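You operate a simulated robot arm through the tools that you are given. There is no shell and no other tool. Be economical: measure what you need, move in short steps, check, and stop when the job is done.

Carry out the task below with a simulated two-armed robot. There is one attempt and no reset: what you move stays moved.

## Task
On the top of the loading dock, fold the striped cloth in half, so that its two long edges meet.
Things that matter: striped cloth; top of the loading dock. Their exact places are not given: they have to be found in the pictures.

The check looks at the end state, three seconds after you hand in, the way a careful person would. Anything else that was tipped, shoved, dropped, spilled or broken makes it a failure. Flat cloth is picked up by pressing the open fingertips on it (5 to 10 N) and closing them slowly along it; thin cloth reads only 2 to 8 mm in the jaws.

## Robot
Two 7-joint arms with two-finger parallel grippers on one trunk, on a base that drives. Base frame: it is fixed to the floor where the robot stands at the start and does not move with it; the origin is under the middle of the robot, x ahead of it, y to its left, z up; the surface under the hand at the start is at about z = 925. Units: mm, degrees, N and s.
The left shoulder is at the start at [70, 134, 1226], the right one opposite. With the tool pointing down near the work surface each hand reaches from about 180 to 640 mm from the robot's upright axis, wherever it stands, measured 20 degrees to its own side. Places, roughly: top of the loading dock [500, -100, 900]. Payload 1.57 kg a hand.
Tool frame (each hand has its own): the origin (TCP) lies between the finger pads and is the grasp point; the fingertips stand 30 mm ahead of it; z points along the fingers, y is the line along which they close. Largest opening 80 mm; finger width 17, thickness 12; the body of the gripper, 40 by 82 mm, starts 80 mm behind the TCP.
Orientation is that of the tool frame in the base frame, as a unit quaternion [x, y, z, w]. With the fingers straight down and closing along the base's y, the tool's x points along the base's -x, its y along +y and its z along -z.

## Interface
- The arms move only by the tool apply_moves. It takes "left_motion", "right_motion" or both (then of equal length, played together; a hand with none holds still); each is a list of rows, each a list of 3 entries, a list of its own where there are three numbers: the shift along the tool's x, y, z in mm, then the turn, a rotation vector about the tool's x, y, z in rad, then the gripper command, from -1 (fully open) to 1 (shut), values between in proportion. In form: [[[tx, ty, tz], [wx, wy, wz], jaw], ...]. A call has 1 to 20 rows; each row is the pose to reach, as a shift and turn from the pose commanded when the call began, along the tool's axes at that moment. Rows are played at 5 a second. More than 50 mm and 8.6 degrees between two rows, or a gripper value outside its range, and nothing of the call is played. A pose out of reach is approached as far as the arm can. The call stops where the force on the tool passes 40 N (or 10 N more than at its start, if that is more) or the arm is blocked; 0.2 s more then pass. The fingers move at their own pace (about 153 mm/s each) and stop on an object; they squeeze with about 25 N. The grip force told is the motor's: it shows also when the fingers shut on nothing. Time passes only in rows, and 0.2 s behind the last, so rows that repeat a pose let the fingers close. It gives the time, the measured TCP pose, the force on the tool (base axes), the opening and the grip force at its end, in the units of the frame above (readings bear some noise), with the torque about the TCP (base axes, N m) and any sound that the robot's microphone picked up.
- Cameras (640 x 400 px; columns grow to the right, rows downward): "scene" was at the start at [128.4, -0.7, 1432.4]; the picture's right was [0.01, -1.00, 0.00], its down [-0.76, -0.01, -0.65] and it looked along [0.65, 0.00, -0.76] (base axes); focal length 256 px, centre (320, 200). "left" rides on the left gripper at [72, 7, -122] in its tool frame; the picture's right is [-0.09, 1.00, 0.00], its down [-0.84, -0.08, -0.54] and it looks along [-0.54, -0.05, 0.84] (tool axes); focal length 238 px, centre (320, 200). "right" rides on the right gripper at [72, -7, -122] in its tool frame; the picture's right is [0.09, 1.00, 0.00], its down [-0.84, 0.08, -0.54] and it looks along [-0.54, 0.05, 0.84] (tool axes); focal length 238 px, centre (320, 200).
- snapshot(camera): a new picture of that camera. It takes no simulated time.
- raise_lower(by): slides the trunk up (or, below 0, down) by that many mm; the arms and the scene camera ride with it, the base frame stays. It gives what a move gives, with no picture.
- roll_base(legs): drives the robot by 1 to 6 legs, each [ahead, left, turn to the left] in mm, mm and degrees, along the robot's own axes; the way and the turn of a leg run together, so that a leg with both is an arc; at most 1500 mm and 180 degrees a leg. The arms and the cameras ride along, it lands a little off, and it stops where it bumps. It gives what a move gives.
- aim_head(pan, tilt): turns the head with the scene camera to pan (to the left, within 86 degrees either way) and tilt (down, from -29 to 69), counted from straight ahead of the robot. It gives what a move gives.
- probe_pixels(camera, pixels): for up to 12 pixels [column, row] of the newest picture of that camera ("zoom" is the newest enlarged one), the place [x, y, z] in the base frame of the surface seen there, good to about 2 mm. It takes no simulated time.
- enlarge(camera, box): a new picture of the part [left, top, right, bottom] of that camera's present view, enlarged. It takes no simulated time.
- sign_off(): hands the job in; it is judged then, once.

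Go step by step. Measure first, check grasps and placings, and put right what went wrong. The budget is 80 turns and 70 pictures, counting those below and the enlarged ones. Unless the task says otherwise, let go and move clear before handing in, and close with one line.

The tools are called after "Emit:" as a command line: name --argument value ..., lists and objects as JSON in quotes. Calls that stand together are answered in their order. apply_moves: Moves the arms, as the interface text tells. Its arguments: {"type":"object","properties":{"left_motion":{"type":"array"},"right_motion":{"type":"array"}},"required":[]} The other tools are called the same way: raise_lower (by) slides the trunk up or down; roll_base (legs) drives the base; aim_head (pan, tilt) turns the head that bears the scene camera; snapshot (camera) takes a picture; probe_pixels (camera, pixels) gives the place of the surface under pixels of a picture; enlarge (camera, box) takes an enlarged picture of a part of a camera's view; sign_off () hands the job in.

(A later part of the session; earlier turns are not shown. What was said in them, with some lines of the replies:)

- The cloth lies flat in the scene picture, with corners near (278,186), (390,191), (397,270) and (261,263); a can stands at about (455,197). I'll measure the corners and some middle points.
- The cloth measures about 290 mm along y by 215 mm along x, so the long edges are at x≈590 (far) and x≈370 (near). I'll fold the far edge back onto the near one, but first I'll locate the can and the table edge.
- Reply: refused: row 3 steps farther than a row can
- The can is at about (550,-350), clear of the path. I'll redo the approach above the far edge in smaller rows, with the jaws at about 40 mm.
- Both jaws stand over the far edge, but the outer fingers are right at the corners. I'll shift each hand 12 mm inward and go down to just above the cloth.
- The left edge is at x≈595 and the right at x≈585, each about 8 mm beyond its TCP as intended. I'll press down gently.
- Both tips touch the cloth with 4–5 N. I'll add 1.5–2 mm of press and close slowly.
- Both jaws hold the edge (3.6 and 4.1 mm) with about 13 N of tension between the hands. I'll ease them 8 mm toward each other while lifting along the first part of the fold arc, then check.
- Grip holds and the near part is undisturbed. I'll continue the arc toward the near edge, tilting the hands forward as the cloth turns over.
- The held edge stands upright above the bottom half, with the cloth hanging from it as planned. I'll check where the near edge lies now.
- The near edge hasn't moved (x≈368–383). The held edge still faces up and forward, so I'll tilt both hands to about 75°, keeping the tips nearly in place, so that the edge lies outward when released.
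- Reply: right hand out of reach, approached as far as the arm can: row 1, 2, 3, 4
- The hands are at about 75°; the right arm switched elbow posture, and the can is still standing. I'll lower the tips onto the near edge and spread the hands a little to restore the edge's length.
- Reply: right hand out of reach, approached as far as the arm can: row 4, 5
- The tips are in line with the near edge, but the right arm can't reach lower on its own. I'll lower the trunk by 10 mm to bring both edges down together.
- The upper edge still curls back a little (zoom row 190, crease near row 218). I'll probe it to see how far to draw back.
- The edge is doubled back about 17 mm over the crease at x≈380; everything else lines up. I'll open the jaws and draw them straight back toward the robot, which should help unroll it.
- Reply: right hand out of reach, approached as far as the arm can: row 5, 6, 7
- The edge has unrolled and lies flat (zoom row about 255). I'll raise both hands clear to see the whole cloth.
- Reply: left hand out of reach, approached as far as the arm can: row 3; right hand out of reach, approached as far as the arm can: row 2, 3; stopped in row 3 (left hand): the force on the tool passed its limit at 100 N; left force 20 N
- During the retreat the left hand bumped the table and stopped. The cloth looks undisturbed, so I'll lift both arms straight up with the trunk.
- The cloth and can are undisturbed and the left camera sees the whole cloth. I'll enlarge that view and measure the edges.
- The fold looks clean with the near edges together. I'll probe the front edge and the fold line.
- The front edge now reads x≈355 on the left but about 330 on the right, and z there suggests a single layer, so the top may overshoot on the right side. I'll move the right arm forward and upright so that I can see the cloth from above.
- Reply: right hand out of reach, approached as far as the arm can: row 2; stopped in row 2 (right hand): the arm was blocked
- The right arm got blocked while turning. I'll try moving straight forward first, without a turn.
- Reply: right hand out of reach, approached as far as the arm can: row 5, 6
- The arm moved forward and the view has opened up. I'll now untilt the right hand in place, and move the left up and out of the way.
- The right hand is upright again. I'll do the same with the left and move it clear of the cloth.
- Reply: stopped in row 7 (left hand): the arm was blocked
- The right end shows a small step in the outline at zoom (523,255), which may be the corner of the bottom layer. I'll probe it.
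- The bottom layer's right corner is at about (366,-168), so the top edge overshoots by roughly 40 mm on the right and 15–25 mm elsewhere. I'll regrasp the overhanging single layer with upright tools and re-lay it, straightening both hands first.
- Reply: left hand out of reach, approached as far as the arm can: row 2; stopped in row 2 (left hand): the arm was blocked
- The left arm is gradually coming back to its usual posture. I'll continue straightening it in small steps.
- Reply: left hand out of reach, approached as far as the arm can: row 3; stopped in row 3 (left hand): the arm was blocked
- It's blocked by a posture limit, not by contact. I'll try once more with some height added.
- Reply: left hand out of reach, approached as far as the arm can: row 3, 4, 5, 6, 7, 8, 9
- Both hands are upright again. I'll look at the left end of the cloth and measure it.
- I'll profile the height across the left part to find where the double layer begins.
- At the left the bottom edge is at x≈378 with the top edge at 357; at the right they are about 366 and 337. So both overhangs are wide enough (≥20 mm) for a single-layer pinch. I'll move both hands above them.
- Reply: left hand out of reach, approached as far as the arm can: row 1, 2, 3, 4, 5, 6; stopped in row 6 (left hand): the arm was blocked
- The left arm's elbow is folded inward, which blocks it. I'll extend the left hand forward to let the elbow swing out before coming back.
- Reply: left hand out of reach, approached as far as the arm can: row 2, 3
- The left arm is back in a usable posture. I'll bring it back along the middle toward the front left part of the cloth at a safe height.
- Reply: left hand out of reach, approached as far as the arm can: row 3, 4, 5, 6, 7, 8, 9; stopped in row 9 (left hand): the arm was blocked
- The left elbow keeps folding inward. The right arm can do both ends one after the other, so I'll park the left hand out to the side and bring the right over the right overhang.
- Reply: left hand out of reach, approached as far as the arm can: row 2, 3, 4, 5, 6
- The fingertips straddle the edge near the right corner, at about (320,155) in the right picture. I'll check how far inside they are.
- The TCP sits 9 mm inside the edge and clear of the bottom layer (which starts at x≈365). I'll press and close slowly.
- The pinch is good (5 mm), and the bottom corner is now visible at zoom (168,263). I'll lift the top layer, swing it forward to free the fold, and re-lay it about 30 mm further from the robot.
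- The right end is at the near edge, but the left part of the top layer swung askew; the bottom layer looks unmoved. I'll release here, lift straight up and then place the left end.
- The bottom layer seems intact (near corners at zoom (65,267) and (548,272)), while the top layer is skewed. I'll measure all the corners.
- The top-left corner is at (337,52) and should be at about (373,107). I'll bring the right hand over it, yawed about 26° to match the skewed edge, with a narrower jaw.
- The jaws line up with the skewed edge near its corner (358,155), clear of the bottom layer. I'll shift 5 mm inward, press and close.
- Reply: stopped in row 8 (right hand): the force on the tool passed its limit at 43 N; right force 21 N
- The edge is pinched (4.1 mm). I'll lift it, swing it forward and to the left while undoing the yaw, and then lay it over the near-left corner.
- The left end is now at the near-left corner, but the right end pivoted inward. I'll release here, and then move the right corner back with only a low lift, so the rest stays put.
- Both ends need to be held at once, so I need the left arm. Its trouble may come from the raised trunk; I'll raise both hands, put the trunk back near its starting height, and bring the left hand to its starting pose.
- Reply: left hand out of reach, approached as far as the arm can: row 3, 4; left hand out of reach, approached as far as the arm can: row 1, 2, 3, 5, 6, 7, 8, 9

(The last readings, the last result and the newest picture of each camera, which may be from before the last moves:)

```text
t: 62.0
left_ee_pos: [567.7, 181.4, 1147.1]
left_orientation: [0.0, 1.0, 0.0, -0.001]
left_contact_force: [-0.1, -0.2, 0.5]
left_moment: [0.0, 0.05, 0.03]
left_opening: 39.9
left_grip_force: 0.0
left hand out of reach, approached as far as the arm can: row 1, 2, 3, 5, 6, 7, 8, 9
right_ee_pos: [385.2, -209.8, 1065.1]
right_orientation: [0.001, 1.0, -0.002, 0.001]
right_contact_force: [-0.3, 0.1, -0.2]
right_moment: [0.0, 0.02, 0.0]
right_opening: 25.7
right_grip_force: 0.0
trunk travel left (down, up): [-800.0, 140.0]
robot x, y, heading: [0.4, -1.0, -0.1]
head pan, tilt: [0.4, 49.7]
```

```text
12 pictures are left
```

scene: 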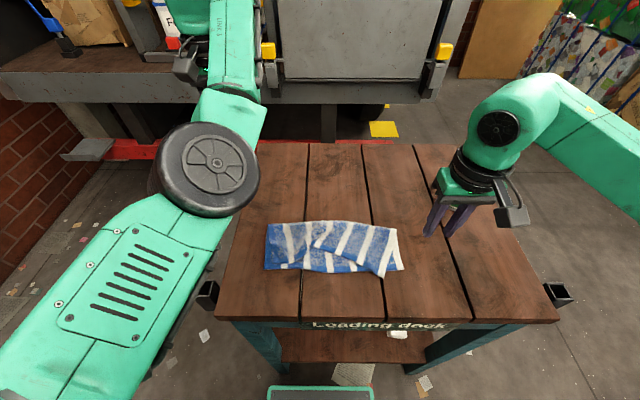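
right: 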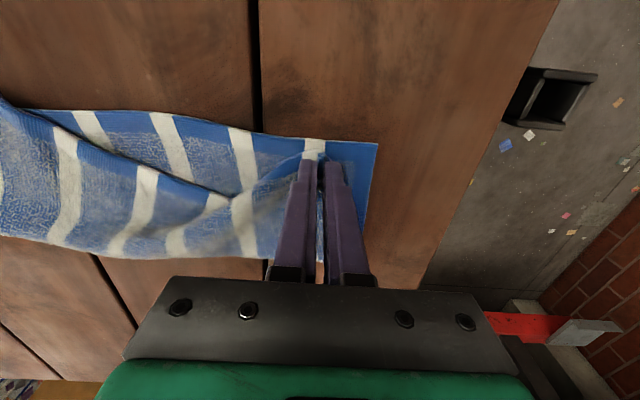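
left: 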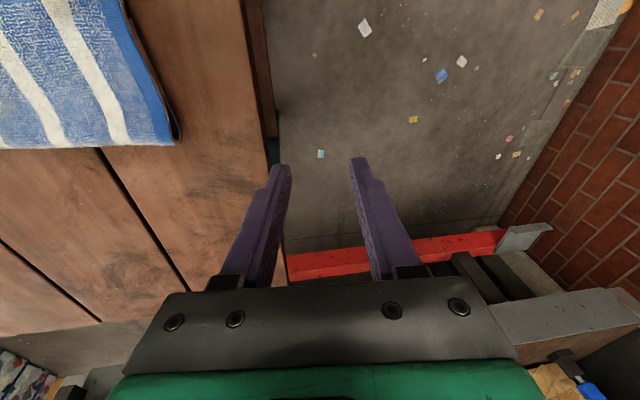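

The left arm is still in an elbow-up posture. I'll stretch it nearly straight forward over the table so the elbow can drop, and then come back.

Emit:
apply_moves --left_motion '[[[-25, 0, 10], [0, 0, 0], 0], [[-50, 0, 20], [0, 0, 0], 0], [[-75, 0, 35], [0, 0, 0], 0], [[-100, 0, 50], [0, 0, 0], 0], [[-125, 0, 65], [0, 0, 0], 0], [[-150, 0, 80], [0, 0, 0], 0], [[-170, 0, 95], [0, 0, 0], 0], [[-190, 0, 105], [0, 0, 0], 0], [[-190, 0, 105], [0, 0, 0], 0]]'

Emit:
apply_moves --left_motion '[[[25, -5, 0], [0, 0, 0], 0], [[50, -10, 0], [0, 0, 0], 0], [[75, -15, 0], [0, 0, 0], 0], [[100, -20, 0], [0, 0, 0], 0], [[125, -25, 0], [0, 0, 0], 0], [[150, -30, 0], [0, 0, 0], 0], [[175, -30, 0], [0, 0, 0], 0], [[200, -30, 0], [0, 0, 0], 0], [[225, -30, 0], [0, 0, 0], 0]]'

Emit:
snapshot --camera "scene"

```text
t: 64.0
left_ee_pos: [608.3, 172.9, 1009.0]
left_orientation: [-0.001, 1.0, 0.0, 0.0]
left_contact_force: [0.1, -0.3, 0.3]
left_moment: [0.02, 0.01, 0.01]
left_opening: 39.9
left_grip_force: 0.1
left hand out of reach, approached as far as the arm can: row 2, 3, 4, 5, 6, 7, 8, 9
right_ee_pos: [385.3, -212.1, 1063.4]
right_orientation: [-0.001, 1.0, 0.001, 0.0]
right_contact_force: [-0.1, -1.1, 0.6]
right_moment: [0.06, 0.0, -0.01]
right_opening: 26.1
right_grip_force: 0.2
trunk travel left (down, up): [-800.0, 140.0]
robot x, y, heading: [-1.1, 0.5, 0.2]
head pan, tilt: [0.4, 49.7]
```

```text
t: 65.7
left_ee_pos: [499.4, 205.2, 958.4]
left_orientation: [-0.031, 0.998, 0.036, 0.028]
left_contact_force: [-4.4, -0.9, 5.6]
left_moment: [-0.16, 0.16, -0.16]
left_opening: 40.4
left_grip_force: 0.1
left hand out of reach, approached as far as the arm can: row 3, 4, 5, 6, 7, 8
right_ee_pos: [384.5, -210.0, 1064.9]
right_orientation: [0.001, 1.0, 0.0, 0.003]
right_contact_force: [0.1, -0.8, -0.2]
right_moment: [0.02, -0.02, -0.02]
right_opening: 26.1
right_grip_force: 0.1
trunk travel left (down, up): [-800.0, 140.0]
robot x, y, heading: [3.5, -2.5, 0.1]
head pan, tilt: [0.4, 49.7]
stopped in row 8 (left hand): the force on the tool passed its limit at 73 N (the readings are from after the stop); the commanded pose is now the measured one
```

```text
11 pictures are left
```

scene: 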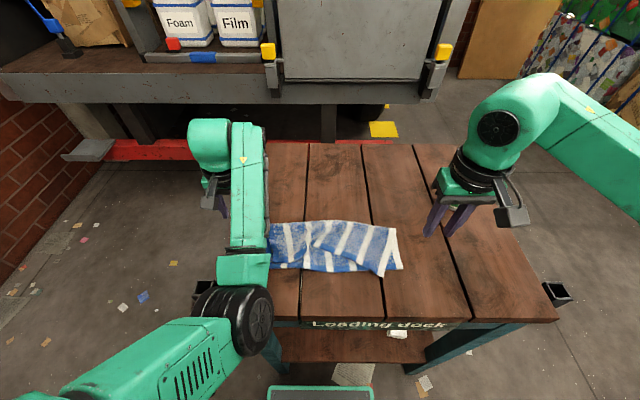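

The left arm's posture keeps it off the cloth, and its fingers touched bare table at (499,205). I'll lift it away and use the right arm alone with a low lift at the top-right corner, yawed about 32° to match the edge there.

Emit:
apply_moves --left_motion '[[[0, 5, -20], [0, 0, 0], 0], [[0, 10, -40], [0, 0, 0], 0], [[0, 20, -70], [0, 0, 0], 0], [[0, 40, -100], [0, 0, 0], 0], [[0, 60, -120], [0, 0, 0], 0]]'

Emit:
apply_moves --right_motion '[[[4, 15, 0], [0, 0, 0.08], 0.5], [[8, 30, 0], [0, 0, 0.16], 0.5], [[12, 45, 5], [0, 0, 0.24], 0.5], [[16, 60, 15], [0, 0, 0.32], 0.5], [[20, 75, 30], [0, 0, 0.4], 0.5], [[23, 85, 50], [0, 0, 0.48], 0.5], [[25.5, 95, 70], [0, 0, 0.56], 0.5], [[25.5, 95, 93], [0, 0, 0.56], 0.5], [[25.5, 95, 93], [0, 0, 0.56], 0.5]]'

Emit:
enlarge --camera "right" --box '[200, 80, 440, 230]'

```text
t: 66.9
left_ee_pos: [515.0, 277.2, 1069.9]
left_orientation: [-0.028, 0.999, 0.033, 0.027]
left_contact_force: [-0.2, -0.4, 0.5]
left_moment: [0.0, -0.04, 0.0]
left_opening: 40.3
left_grip_force: 0.1
left hand out of reach, approached as far as the arm can: row 2, 3, 4, 5
right_ee_pos: [383.5, -209.3, 1065.1]
right_orientation: [-0.001, 1.0, -0.001, 0.002]
right_contact_force: [-0.3, 0.5, -0.2]
right_moment: [-0.02, -0.02, 0.0]
right_opening: 26.1
right_grip_force: 0.1
trunk travel left (down, up): [-800.0, 140.0]
robot x, y, heading: [-3.9, 0.7, -0.0]
head pan, tilt: [0.4, 49.7]
```

```text
t: 68.9
left_ee_pos: [515.9, 277.0, 1068.4]
left_orientation: [-0.03, 0.999, 0.034, 0.028]
left_contact_force: [-0.6, 0.4, -0.7]
left_moment: [0.0, -0.01, 0.02]
left_opening: 39.8
left_grip_force: 0.0
right_ee_pos: [362.3, -115.8, 970.3]
right_orientation: [0.277, 0.961, 0.0, 0.002]
right_contact_force: [0.4, -0.1, -0.8]
right_moment: [-0.01, 0.03, 0.06]
right_opening: 19.9
right_grip_force: 0.1
trunk travel left (down, up): [-800.0, 140.0]
robot x, y, heading: [-1.5, 1.3, -0.1]
head pan, tilt: [0.4, 49.7]
```

```text
2.67 times, centred on (320, 155) of right
```

zoom: 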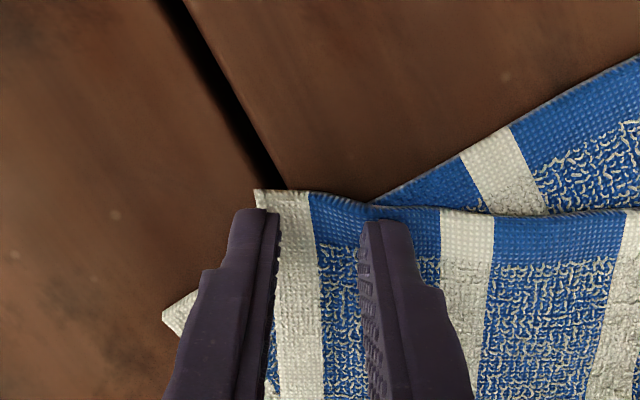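

The fingers straddle the end stripe at the top-right corner, at zoom (258,192). I'll shift slightly, press lightly and close.

Emit:
apply_moves --right_motion '[[[3, 4, 4], [0, 0, 0], 0.5], [[3, 4, 8], [0, 0, 0], 0.5], [[3, 4, 10], [0, 0, 0], 0.5], [[3, 4, 10], [0, 0, 0], 0.6], [[3, 4, 10], [0, 0, 0], 0.7], [[3, 4, 10], [0, 0, 0], 0.8], [[3, 4, 10], [0, 0, 0], 0.9], [[3, 4, 10], [0, 0, 0], 1], [[3, 4, 10], [0, 0, 0], 1], [[3, 4, 10], [0, 0, 0], 1], [[3, 4, 0], [0, 0, 0], 1], [[3, 4, -12], [0, 0, 0], 1], [[3, 4, -12], [0, 0, 0], 1]]'

Emit:
enlarge --camera "right" --box '[200, 80, 440, 230]'

```text
t: 71.7
left_ee_pos: [516.5, 276.7, 1068.8]
left_orientation: [-0.029, 0.999, 0.034, 0.028]
left_contact_force: [-0.1, -0.6, 0.0]
left_moment: [-0.02, -0.02, -0.01]
left_opening: 40.3
left_grip_force: 0.1
right_ee_pos: [358.7, -109.2, 984.3]
right_orientation: [0.276, 0.961, 0.001, 0.001]
right_contact_force: [1.0, 0.0, 0.4]
right_moment: [-0.02, 0.02, -0.02]
right_opening: 3.2
right_grip_force: 24.6
trunk travel left (down, up): [-800.0, 140.0]
robot x, y, heading: [0.2, -0.6, 0.2]
head pan, tilt: [0.4, 49.7]
```

```text
2.67 times, centred on (320, 155) of right
```

zoom: 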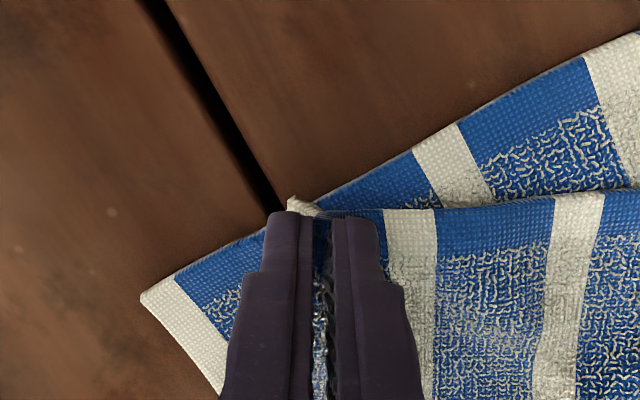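

Only the top layer is held. I'll move it low and slowly to the near-right corner while undoing the yaw.

Emit:
apply_moves --right_motion '[[[-5, -4, -4], [0, 0, -0.07], 1], [[-10, -8, -6], [0, 0, -0.14], 1], [[-15, -12, -6], [0, 0, -0.21], 1], [[-20, -16, -6], [0, 0, -0.28], 1], [[-25, -20, -4], [0, 0, -0.35], 1], [[-30, -24, -2], [0, 0, -0.42], 1], [[-35, -28, 2], [0, 0, -0.49], 1], [[-40, -32, 8], [0, 0, -0.56], 1], [[-41.5, -34.3, 15], [0, 0, -0.56], 1], [[-41.5, -34.3, 15], [0, 0, -0.56], 1]]'

Emit:
enlarge --camera "scene" --box '[250, 200, 410, 300]'

```text
t: 73.9
left_ee_pos: [514.4, 277.5, 1069.1]
left_orientation: [-0.03, 0.999, 0.034, 0.027]
left_contact_force: [0.0, -0.3, 0.2]
left_moment: [0.02, -0.01, -0.01]
left_opening: 39.9
left_grip_force: 0.0
right_ee_pos: [375.4, -161.3, 967.6]
right_orientation: [-0.001, 1.0, 0.0, 0.002]
right_contact_force: [-0.7, 0.0, -0.6]
right_moment: [0.04, 0.0, -0.05]
right_opening: 3.2
right_grip_force: 24.2
trunk travel left (down, up): [-800.0, 140.0]
robot x, y, heading: [-0.7, 1.1, 0.0]
head pan, tilt: [0.4, 49.7]
```

```text
4.00 times, centred on (330, 250) of scene
```

zoom: 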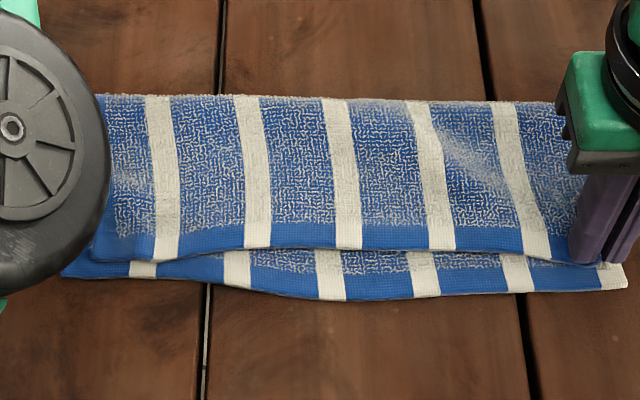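

The top layer is now straight; its edge lies slightly behind the bottom edge and shifted a bit to the right. I'll measure the gap.

Emit:
probe_pixels --camera "zoom" --pixels '[[100, 258], [200, 252], [300, 248], [400, 248], [520, 256], [80, 274], [200, 280], [300, 297], [400, 297], [520, 291], [622, 284], [330, 100]]'

```text
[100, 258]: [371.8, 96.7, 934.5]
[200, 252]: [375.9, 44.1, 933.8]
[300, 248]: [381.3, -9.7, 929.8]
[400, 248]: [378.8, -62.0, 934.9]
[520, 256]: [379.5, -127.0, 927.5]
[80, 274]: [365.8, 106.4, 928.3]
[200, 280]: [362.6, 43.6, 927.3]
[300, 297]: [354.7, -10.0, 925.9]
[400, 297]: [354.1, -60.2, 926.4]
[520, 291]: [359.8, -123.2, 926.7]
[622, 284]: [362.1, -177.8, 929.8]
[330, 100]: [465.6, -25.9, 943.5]
```

The gap is about 6 mm on the left, up to 24 mm in the middle and 18 mm on the right. I'll draw the right end back 12 mm and 8 mm to the left, then release it and rise.

Emit:
apply_moves --right_motion '[[[4, 3, -4], [0, 0, 0], 1], [[9, 6, -4], [0, 0, 0], 1], [[13, 9, 0], [0, 0, 0], 1], [[13, 9, 5], [0, 0, 0], 1], [[13, 9, 5], [0, 0, 0], 0.85], [[13, 9, 5], [0, 0, 0], 0.7], [[13, 9, 5], [0, 0, 0], 0.5], [[13, 9, 5], [0, 0, 0], 0.5], [[13, 9, -8], [0, 0, 0], 0.5], [[13, 9, -30], [0, 0, 0], 0.5], [[13, 9, -70], [0, 0, 0], 0.5], [[13, -31, -90], [0, 0, 0], 0.5], [[13, -71, -100], [0, 0, 0], 0.5]]'

Emit:
enlarge --camera "scene" --box '[250, 200, 410, 300]'

```text
t: 76.7
left_ee_pos: [514.9, 275.5, 1071.3]
left_orientation: [-0.03, 0.999, 0.034, 0.028]
left_contact_force: [-0.5, 0.1, 0.4]
left_moment: [0.01, 0.0, 0.03]
left_opening: 40.1
left_grip_force: 0.0
right_ee_pos: [363.7, -234.8, 1067.9]
right_orientation: [-0.001, 1.0, 0.0, 0.002]
right_contact_force: [-0.7, 0.4, 0.1]
right_moment: [0.03, 0.01, -0.01]
right_opening: 20.0
right_grip_force: 0.1
trunk travel left (down, up): [-800.0, 140.0]
robot x, y, heading: [0.0, -0.4, 0.3]
head pan, tilt: [0.4, 49.7]
```

```text
4.00 times, centred on (330, 250) of scene
```

zoom: 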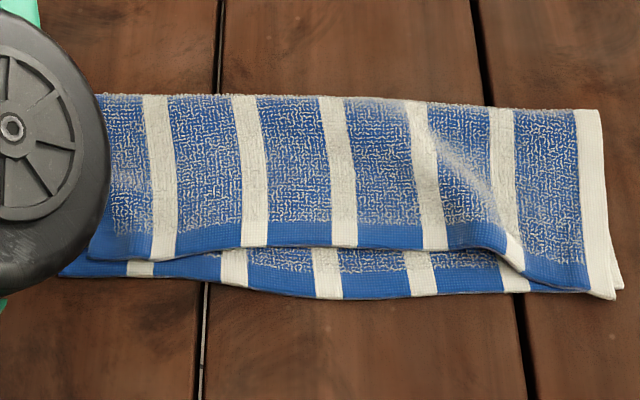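

The right corner now sits on the bottom corner, but the middle lags 15–25 mm, with a wrinkle at zoom (505,240). I'll pinch the top edge near y=-45 and use the opening reading to tell whether one or both layers are held.

Emit:
apply_moves --right_motion '[[[-4, 30, 0], [0, 0, 0], 0.35], [[-8, 65, 0], [0, 0, 0], 0.35], [[-12, 100, 0], [0, 0, 0], 0.35], [[-16, 135, 10], [0, 0, 0], 0.35], [[-20, 165, 30], [0, 0, 0], 0.35], [[-24, 190, 60], [0, 0, 0], 0.35], [[-24, 190, 85], [0, 0, 0], 0.35], [[-24, 190, 98], [0, 0, 0], 0.35], [[-24, 190, 98], [0, 0, 0], 0.35]]'

Emit:
snapshot --camera "right"

Emit:
probe_pixels --camera "right" --pixels '[[320, 150], [320, 155], [320, 160], [320, 165], [320, 170], [320, 140], [320, 130]]'

```text
t: 78.7
left_ee_pos: [516.3, 278.5, 1069.3]
left_orientation: [-0.03, 0.999, 0.034, 0.029]
left_contact_force: [0.8, -0.4, 0.2]
left_moment: [0.03, 0.02, -0.01]
left_opening: 40.4
left_grip_force: 0.1
right_ee_pos: [386.5, -42.9, 971.1]
right_orientation: [-0.001, 1.0, 0.001, 0.002]
right_contact_force: [0.1, -0.9, 0.4]
right_moment: [-0.02, 0.01, -0.02]
right_opening: 26.0
right_grip_force: 0.2
trunk travel left (down, up): [-800.0, 140.0]
robot x, y, heading: [-4.5, 1.2, -0.1]
head pan, tilt: [0.4, 49.7]
```

```text
6 pictures are left
```

right: 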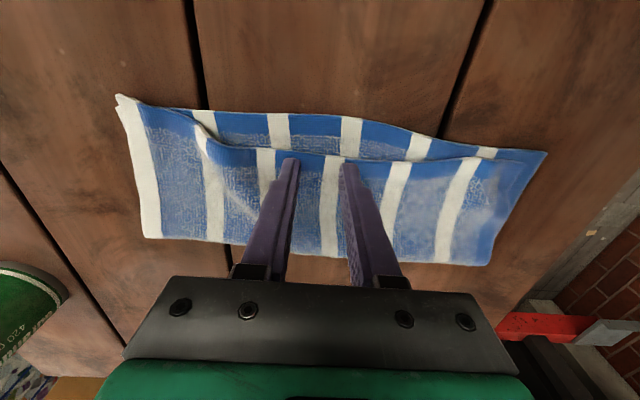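

```text
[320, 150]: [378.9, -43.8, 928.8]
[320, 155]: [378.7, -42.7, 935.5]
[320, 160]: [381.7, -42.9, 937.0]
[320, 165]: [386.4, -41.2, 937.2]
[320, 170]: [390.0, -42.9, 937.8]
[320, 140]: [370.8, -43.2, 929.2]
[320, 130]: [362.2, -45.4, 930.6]
```

The top edge is at x≈378 and the bottom edge at about 355, and the jaws sit 8 mm inside the top edge. I'll press lightly, close, and lift a few mm.

Emit:
apply_moves --right_motion '[[[0, 0, 4], [0, 0, 0], 0.35], [[0, 0, 8], [0, 0, 0], 0.35], [[0, 0, 9], [0, 0, 0], 0.35], [[0, 0, 9], [0, 0, 0], 0.45], [[0, 0, 9], [0, 0, 0], 0.55], [[0, 0, 9], [0, 0, 0], 0.65], [[0, 0, 9], [0, 0, 0], 0.75], [[0, 0, 9], [0, 0, 0], 0.85], [[0, 0, 8], [0, 0, 0], 0.95], [[0, 0, 8], [0, 0, 0], 1], [[0, 0, 8], [0, 0, 0], 1], [[0, 0, 0], [0, 0, 0], 1]]'

```text
t: 81.3
left_ee_pos: [517.0, 277.5, 1069.6]
left_orientation: [-0.03, 0.999, 0.034, 0.027]
left_contact_force: [0.0, -0.5, 0.2]
left_moment: [-0.01, 0.03, 0.01]
left_opening: 40.0
left_grip_force: 0.1
right_ee_pos: [386.6, -41.6, 968.4]
right_orientation: [0.0, 1.0, 0.0, 0.001]
right_contact_force: [0.3, 0.7, -0.8]
right_moment: [-0.03, 0.03, 0.05]
right_opening: 3.5
right_grip_force: 24.8
trunk travel left (down, up): [-800.0, 140.0]
robot x, y, heading: [0.9, 0.2, 0.2]
head pan, tilt: [0.4, 49.7]
```

The reading of 3.5 mm means only the top layer is held. I'll draw it 21 mm back toward the near edge, set it down, open and rise.

Emit:
apply_moves --right_motion '[[[2, 0, -8], [0, 0, 0], 1], [[7, 0, -8], [0, 0, 0], 1], [[12, 0, -8], [0, 0, 0], 1], [[17, 0, -5], [0, 0, 0], 1], [[21, 0, 0], [0, 0, 0], 1], [[21, 0, 5], [0, 0, 0], 1], [[21, 0, 5], [0, 0, 0], 0.85], [[21, 0, 5], [0, 0, 0], 0.7], [[21, 0, 5], [0, 0, 0], 0.5], [[21, 0, 5], [0, 0, 0], 0.35], [[21, 0, -10], [0, 0, 0], 0.35], [[21, 0, -30], [0, 0, 0], 0.35], [[21, 0, -70], [0, 0, 0], 0.35], [[21, -45, -95], [0, 0, 0], 0.35], [[21, -90, -95], [0, 0, 0], 0.35], [[21, -135, -95], [0, 0, 0], 0.35], [[21, -180, -95], [0, 0, 0], 0.35]]'

Emit:
apply_moves --left_motion '[[[-10, 25, -20], [0, 0, 0], 0], [[-20, 50, -30], [0, 0, 0], 0], [[-40, 75, -40], [0, 0, 0], 0], [[-60, 100, -40], [0, 0, 0], 0], [[-75, 125, -40], [0, 0, 0], 0]]'

Emit:
enlarge --camera "scene" --box '[250, 200, 410, 300]'

```text
refused: row 14 steps farther than a row can; nothing moved
```

```text
t: 82.5
left_ee_pos: [578.3, 405.9, 1130.8]
left_orientation: [-0.049, 0.997, 0.033, 0.044]
left_contact_force: [-0.4, -0.3, 0.7]
left_moment: [0.01, 0.01, -0.01]
left_opening: 40.2
left_grip_force: 0.0
left hand out of reach, approached as far as the arm can: row 5
right_ee_pos: [387.0, -40.9, 970.2]
right_orientation: [0.001, 1.0, -0.001, 0.001]
right_contact_force: [-0.3, 0.9, -0.8]
right_moment: [0.0, 0.0, 0.01]
right_opening: 3.8
right_grip_force: 25.0
trunk travel left (down, up): [-800.0, 140.0]
robot x, y, heading: [-2.9, 1.4, 0.3]
head pan, tilt: [0.4, 49.7]
```

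```text
4.00 times, centred on (330, 250) of scene
```

zoom: 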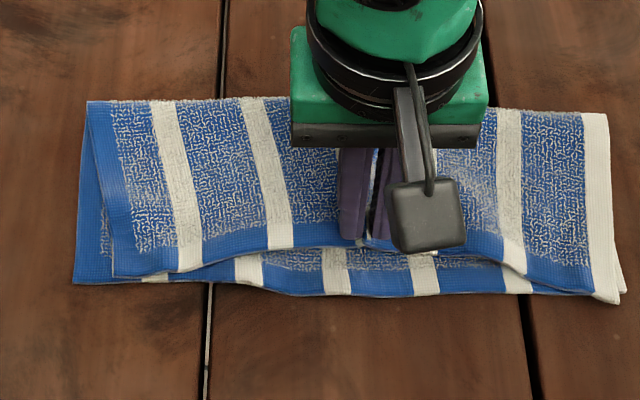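

A row was too long so the right hand hasn't moved, but the left end is now visible: its top corner at zoom (113,275) lies about 20 mm inside the bottom corner (75,283). I'll repeat the pull with some leftward shift.

Emit:
apply_moves --right_motion '[[[2, 2, -8], [0, 0, 0], 1], [[7, 4, -8], [0, 0, 0], 1], [[12, 6, -8], [0, 0, 0], 1], [[17, 8, -5], [0, 0, 0], 1], [[21, 10, 0], [0, 0, 0], 1], [[21, 10, 5], [0, 0, 0], 1], [[21, 10, 5], [0, 0, 0], 0.85], [[21, 10, 5], [0, 0, 0], 0.7], [[21, 10, 5], [0, 0, 0], 0.5], [[21, 10, 5], [0, 0, 0], 0.35], [[21, 10, -10], [0, 0, 0], 0.35], [[21, 10, -30], [0, 0, 0], 0.35], [[21, 10, -70], [0, 0, 0], 0.35], [[21, -25, -95], [0, 0, 0], 0.35], [[21, -70, -95], [0, 0, 0], 0.35], [[21, -115, -95], [0, 0, 0], 0.35], [[21, -160, -95], [0, 0, 0], 0.35]]'

Emit:
enlarge --camera "scene" --box '[250, 200, 410, 300]'

Emit:
probe_pixels --camera "zoom" --pixels '[[110, 270], [80, 280], [150, 272], [200, 268], [250, 265], [300, 262], [420, 265], [480, 270], [250, 288], [420, 294], [600, 295], [90, 110]]'

```text
t: 86.1
left_ee_pos: [578.9, 402.0, 1131.0]
left_orientation: [-0.047, 0.997, 0.035, 0.044]
left_contact_force: [-0.7, 0.3, -0.8]
left_moment: [-0.04, 0.01, -0.01]
left_opening: 39.8
left_grip_force: 0.0
right_ee_pos: [364.9, -203.7, 1066.3]
right_orientation: [-0.001, 1.0, 0.0, 0.001]
right_contact_force: [-0.6, -0.5, -0.3]
right_moment: [0.04, -0.01, 0.04]
right_opening: 26.0
right_grip_force: 0.1
trunk travel left (down, up): [-800.0, 140.0]
robot x, y, heading: [-1.1, 3.8, -0.2]
head pan, tilt: [0.4, 49.7]
```

```text
4.00 times, centred on (330, 250) of scene
```

zoom: 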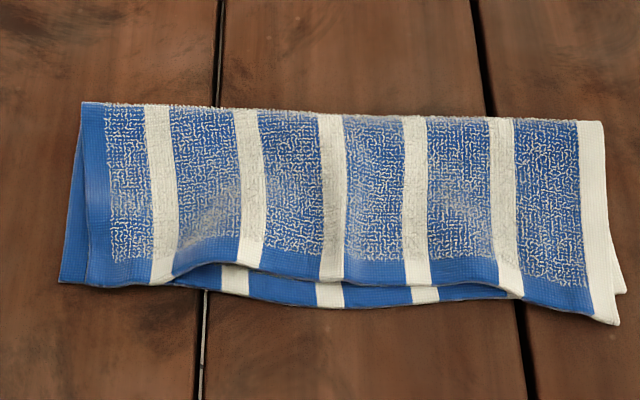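

```text
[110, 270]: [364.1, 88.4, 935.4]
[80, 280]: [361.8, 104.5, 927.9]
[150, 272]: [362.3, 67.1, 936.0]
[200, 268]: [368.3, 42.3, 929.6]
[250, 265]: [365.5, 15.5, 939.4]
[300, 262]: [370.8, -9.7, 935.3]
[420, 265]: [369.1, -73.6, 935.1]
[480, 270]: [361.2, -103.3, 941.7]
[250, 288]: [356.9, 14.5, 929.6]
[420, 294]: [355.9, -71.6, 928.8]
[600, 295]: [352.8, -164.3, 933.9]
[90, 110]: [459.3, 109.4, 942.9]
```

The left edges now coincide, the middle lags about 13 mm and the right corner overhangs about 14 mm. I'll nudge the right end forward first: pinch at y≈-145 on the overhang.

Emit:
apply_moves --right_motion '[[[3, 20, 20], [0, 0, 0], 0.35], [[6, 40, 45], [0, 0, 0], 0.35], [[9, 59, 75], [0, 0, 0], 0.35], [[9, 59, 95], [0, 0, 0], 0.35], [[9, 59, 101], [0, 0, 0], 0.35], [[9, 59, 105], [0, 0, 0], 0.35], [[9, 59, 107], [0, 0, 0], 0.35], [[9, 59, 107], [0, 0, 0], 0.45], [[9, 59, 107], [0, 0, 0], 0.55], [[9, 59, 107], [0, 0, 0], 0.65], [[9, 59, 107], [0, 0, 0], 0.75], [[9, 59, 106], [0, 0, 0], 0.85], [[9, 59, 105], [0, 0, 0], 0.95], [[9, 59, 105], [0, 0, 0], 1], [[9, 59, 105], [0, 0, 0], 1], [[9, 59, 96], [0, 0, 0], 1]]'

```text
t: 89.5
left_ee_pos: [581.9, 403.5, 1128.8]
left_orientation: [-0.047, 0.997, 0.033, 0.042]
left_contact_force: [0.8, -0.2, -0.2]
left_moment: [-0.02, 0.03, 0.02]
left_opening: 40.1
left_grip_force: 0.0
right_ee_pos: [359.0, -143.0, 967.9]
right_orientation: [0.001, 1.0, 0.0, 0.0]
right_contact_force: [0.7, 0.4, -0.9]
right_moment: [-0.01, 0.01, 0.0]
right_opening: 5.4
right_grip_force: 25.0
trunk travel left (down, up): [-800.0, 140.0]
robot x, y, heading: [0.6, 2.0, 0.2]
head pan, tilt: [0.4, 49.7]
```

The opening of 5.4 mm is ambiguous, so I'll look before moving.

Emit:
enlarge --camera "right" --box '[200, 90, 440, 240]'

```text
2.67 times, centred on (320, 165) of right
```

zoom: 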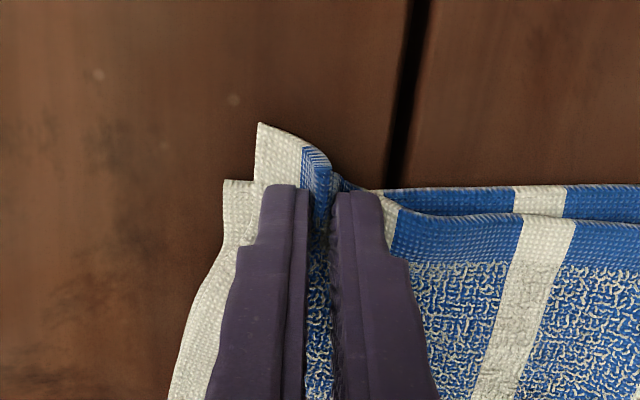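

It appears to hold mainly the top layer. I'll lift slightly, shift 12 mm forward and 3 mm right, set down and release.

Emit:
apply_moves --right_motion '[[[0, 0, -8], [0, 0, 0], 1], [[-4, -1, -10], [0, 0, 0], 1], [[-8, -2, -10], [0, 0, 0], 1], [[-12, -3, -5], [0, 0, 0], 1], [[-12, -3, 3], [0, 0, 0], 1], [[-12, -3, 3], [0, 0, 0], 0.85], [[-12, -3, 3], [0, 0, 0], 0.7], [[-12, -3, 3], [0, 0, 0], 0.5], [[-12, -3, 3], [0, 0, 0], 0.35], [[-12, -3, -10], [0, 0, 0], 0.35], [[-12, -3, -40], [0, 0, 0], 0.35], [[-12, -3, -80], [0, 0, 0], 0.35], [[-12, -40, -100], [0, 0, 0], 0.35], [[-12, -70, -100], [0, 0, 0], 0.35]]'

Emit:
enlarge --camera "scene" --box '[250, 200, 410, 300]'

Emit:
probe_pixels --camera "zoom" --pixels '[[150, 275], [200, 275], [250, 270], [300, 272], [350, 275], [420, 275], [480, 275], [250, 290], [330, 300], [420, 300], [600, 300], [560, 295]]'

```text
t: 92.5
left_ee_pos: [579.2, 402.5, 1131.3]
left_orientation: [-0.047, 0.997, 0.035, 0.044]
left_contact_force: [1.0, 1.0, -0.3]
left_moment: [0.02, -0.01, -0.01]
left_opening: 39.9
left_grip_force: 0.2
right_ee_pos: [366.4, -214.6, 1069.9]
right_orientation: [0.001, 1.0, 0.0, 0.002]
right_contact_force: [0.3, 0.3, 0.7]
right_moment: [0.02, -0.04, 0.03]
right_opening: 26.0
right_grip_force: 0.0
trunk travel left (down, up): [-800.0, 140.0]
robot x, y, heading: [-3.0, -1.7, 0.1]
head pan, tilt: [0.4, 49.7]
```

```text
4.00 times, centred on (330, 250) of scene
```

zoom: 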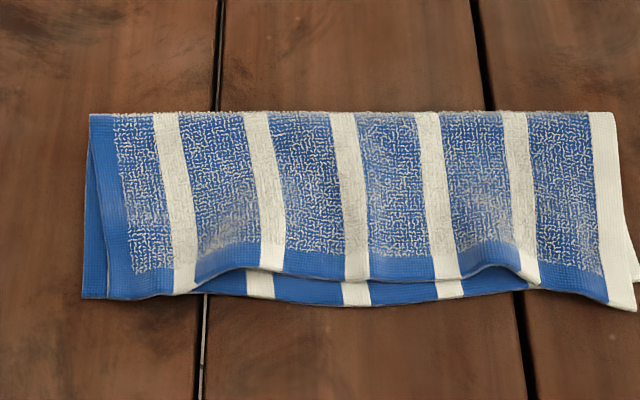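

```text
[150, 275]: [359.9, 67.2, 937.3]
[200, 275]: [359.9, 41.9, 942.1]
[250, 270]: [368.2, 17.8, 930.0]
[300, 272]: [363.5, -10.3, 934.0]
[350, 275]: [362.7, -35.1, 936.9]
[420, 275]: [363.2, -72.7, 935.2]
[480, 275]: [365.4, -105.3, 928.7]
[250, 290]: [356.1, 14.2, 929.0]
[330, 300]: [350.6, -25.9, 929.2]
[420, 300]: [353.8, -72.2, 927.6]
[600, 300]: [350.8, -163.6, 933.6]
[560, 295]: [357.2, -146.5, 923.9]
```

All gaps are now small: the left matches, the right is about 10 mm over, and the middle lags about 12 mm. I'll do one last pull in the middle, as before.

Emit:
apply_moves --right_motion '[[[-1, 40, 0], [0, 0, 0], 0.35], [[-2, 80, 0], [0, 0, 0], 0.35], [[-3, 120, 15], [0, 0, 0], 0.35], [[-3, 150, 40], [0, 0, 0], 0.35], [[-3, 170, 70], [0, 0, 0], 0.35], [[-3, 170, 95], [0, 0, 0], 0.35], [[-3, 170, 103], [0, 0, 0], 0.35], [[-3, 170, 108], [0, 0, 0], 0.35], [[-3, 170, 109], [0, 0, 0], 0.35], [[-3, 170, 109], [0, 0, 0], 0.45], [[-3, 170, 109], [0, 0, 0], 0.55], [[-3, 170, 109], [0, 0, 0], 0.65], [[-3, 170, 109], [0, 0, 0], 0.75], [[-3, 170, 109], [0, 0, 0], 0.85], [[-3, 170, 108], [0, 0, 0], 0.95], [[-3, 170, 108], [0, 0, 0], 1], [[-3, 170, 108], [0, 0, 0], 1], [[-3, 170, 100], [0, 0, 0], 1]]'

```text
t: 96.3
left_ee_pos: [581.1, 404.5, 1130.4]
left_orientation: [-0.048, 0.997, 0.034, 0.042]
left_contact_force: [-0.5, 1.0, -0.1]
left_moment: [0.0, 0.0, 0.01]
left_opening: 39.9
left_grip_force: 0.0
right_ee_pos: [372.2, -43.2, 968.8]
right_orientation: [0.0, 1.0, -0.001, 0.001]
right_contact_force: [-0.2, -0.2, -0.4]
right_moment: [0.04, -0.01, 0.0]
right_opening: 3.9
right_grip_force: 24.9
trunk travel left (down, up): [-800.0, 140.0]
robot x, y, heading: [-0.7, -0.5, -0.1]
head pan, tilt: [0.4, 49.7]
```

The opening of 3.9 mm means only the top layer is held. I'll pull it 11 mm back, set it down, release and rise.

Emit:
apply_moves --right_motion '[[[2, 0, -6], [0, 0, 0], 1], [[5, 1, -7], [0, 0, 0], 1], [[8, 2, -6], [0, 0, 0], 1], [[11, 2, -2], [0, 0, 0], 1], [[11, 2, 5], [0, 0, 0], 1], [[11, 2, 5], [0, 0, 0], 0.85], [[11, 2, 5], [0, 0, 0], 0.7], [[11, 2, 5], [0, 0, 0], 0.5], [[11, 2, 5], [0, 0, 0], 0.35], [[11, 2, -10], [0, 0, 0], 0.35], [[11, 2, -40], [0, 0, 0], 0.35], [[11, 2, -80], [0, 0, 0], 0.35], [[11, -35, -100], [0, 0, 0], 0.35], [[11, -75, -100], [0, 0, 0], 0.35], [[11, -115, -100], [0, 0, 0], 0.35], [[11, -155, -100], [0, 0, 0], 0.35], [[11, -190, -100], [0, 0, 0], 0.35]]'

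Emit:
snapshot --camera "scene"

Emit:
enlarge --camera "scene" --box '[250, 200, 410, 300]'

Emit:
probe_pixels --camera "zoom" --pixels '[[100, 290], [200, 285], [300, 285], [350, 285], [420, 290], [500, 285], [300, 300], [420, 302], [600, 305], [330, 108]]'

```text
t: 99.9
left_ee_pos: [579.4, 402.0, 1132.3]
left_orientation: [-0.048, 0.997, 0.035, 0.044]
left_contact_force: [0.3, 0.1, 1.1]
left_moment: [-0.02, -0.03, -0.02]
left_opening: 40.1
left_grip_force: 0.1
right_ee_pos: [360.4, -234.0, 1070.2]
right_orientation: [-0.001, 1.0, 0.0, 0.001]
right_contact_force: [0.3, 0.3, 0.7]
right_moment: [0.0, -0.02, 0.04]
right_opening: 25.8
right_grip_force: 0.0
trunk travel left (down, up): [-800.0, 140.0]
robot x, y, heading: [-0.8, -0.0, 0.4]
head pan, tilt: [0.4, 49.7]
```

```text
1 pictures are left
```

scene: 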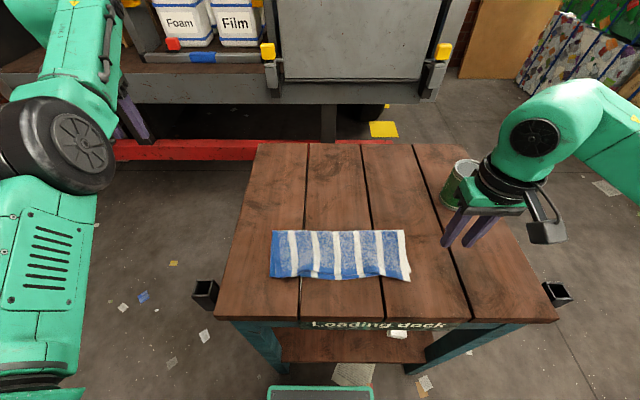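

```text
4.00 times, centred on (330, 250) of scene
```

zoom: 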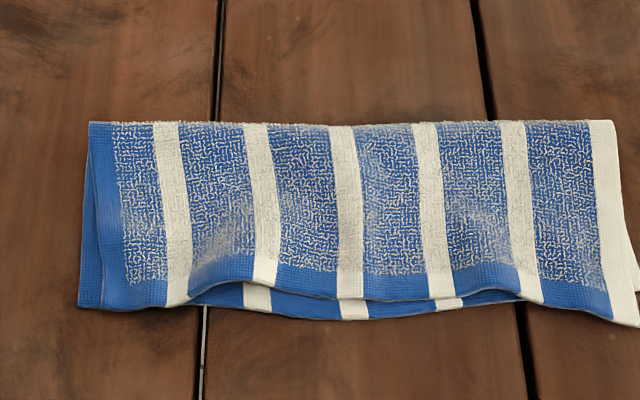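

```text
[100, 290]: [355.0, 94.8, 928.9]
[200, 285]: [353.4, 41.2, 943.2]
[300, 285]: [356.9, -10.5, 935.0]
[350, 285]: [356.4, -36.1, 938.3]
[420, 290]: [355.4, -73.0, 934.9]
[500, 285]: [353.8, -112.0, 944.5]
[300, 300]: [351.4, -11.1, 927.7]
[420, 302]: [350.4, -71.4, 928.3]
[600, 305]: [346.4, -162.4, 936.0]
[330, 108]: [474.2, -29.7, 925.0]
```

The fold is now straight. The long edges are within about 10 mm along their length, the can is standing, and both hands are open and clear, so I'm handing in.

Emit:
sign_off

```text
The job is handed in.
```

I folded the striped cloth in half on the loading dock with its long edges together: they match at the left, the top edge is about 6–8 mm short in the middle, and about 12 mm over at the right corner. The can is still standing; the left hand bumped the bare table twice along the way but moved nothing else.
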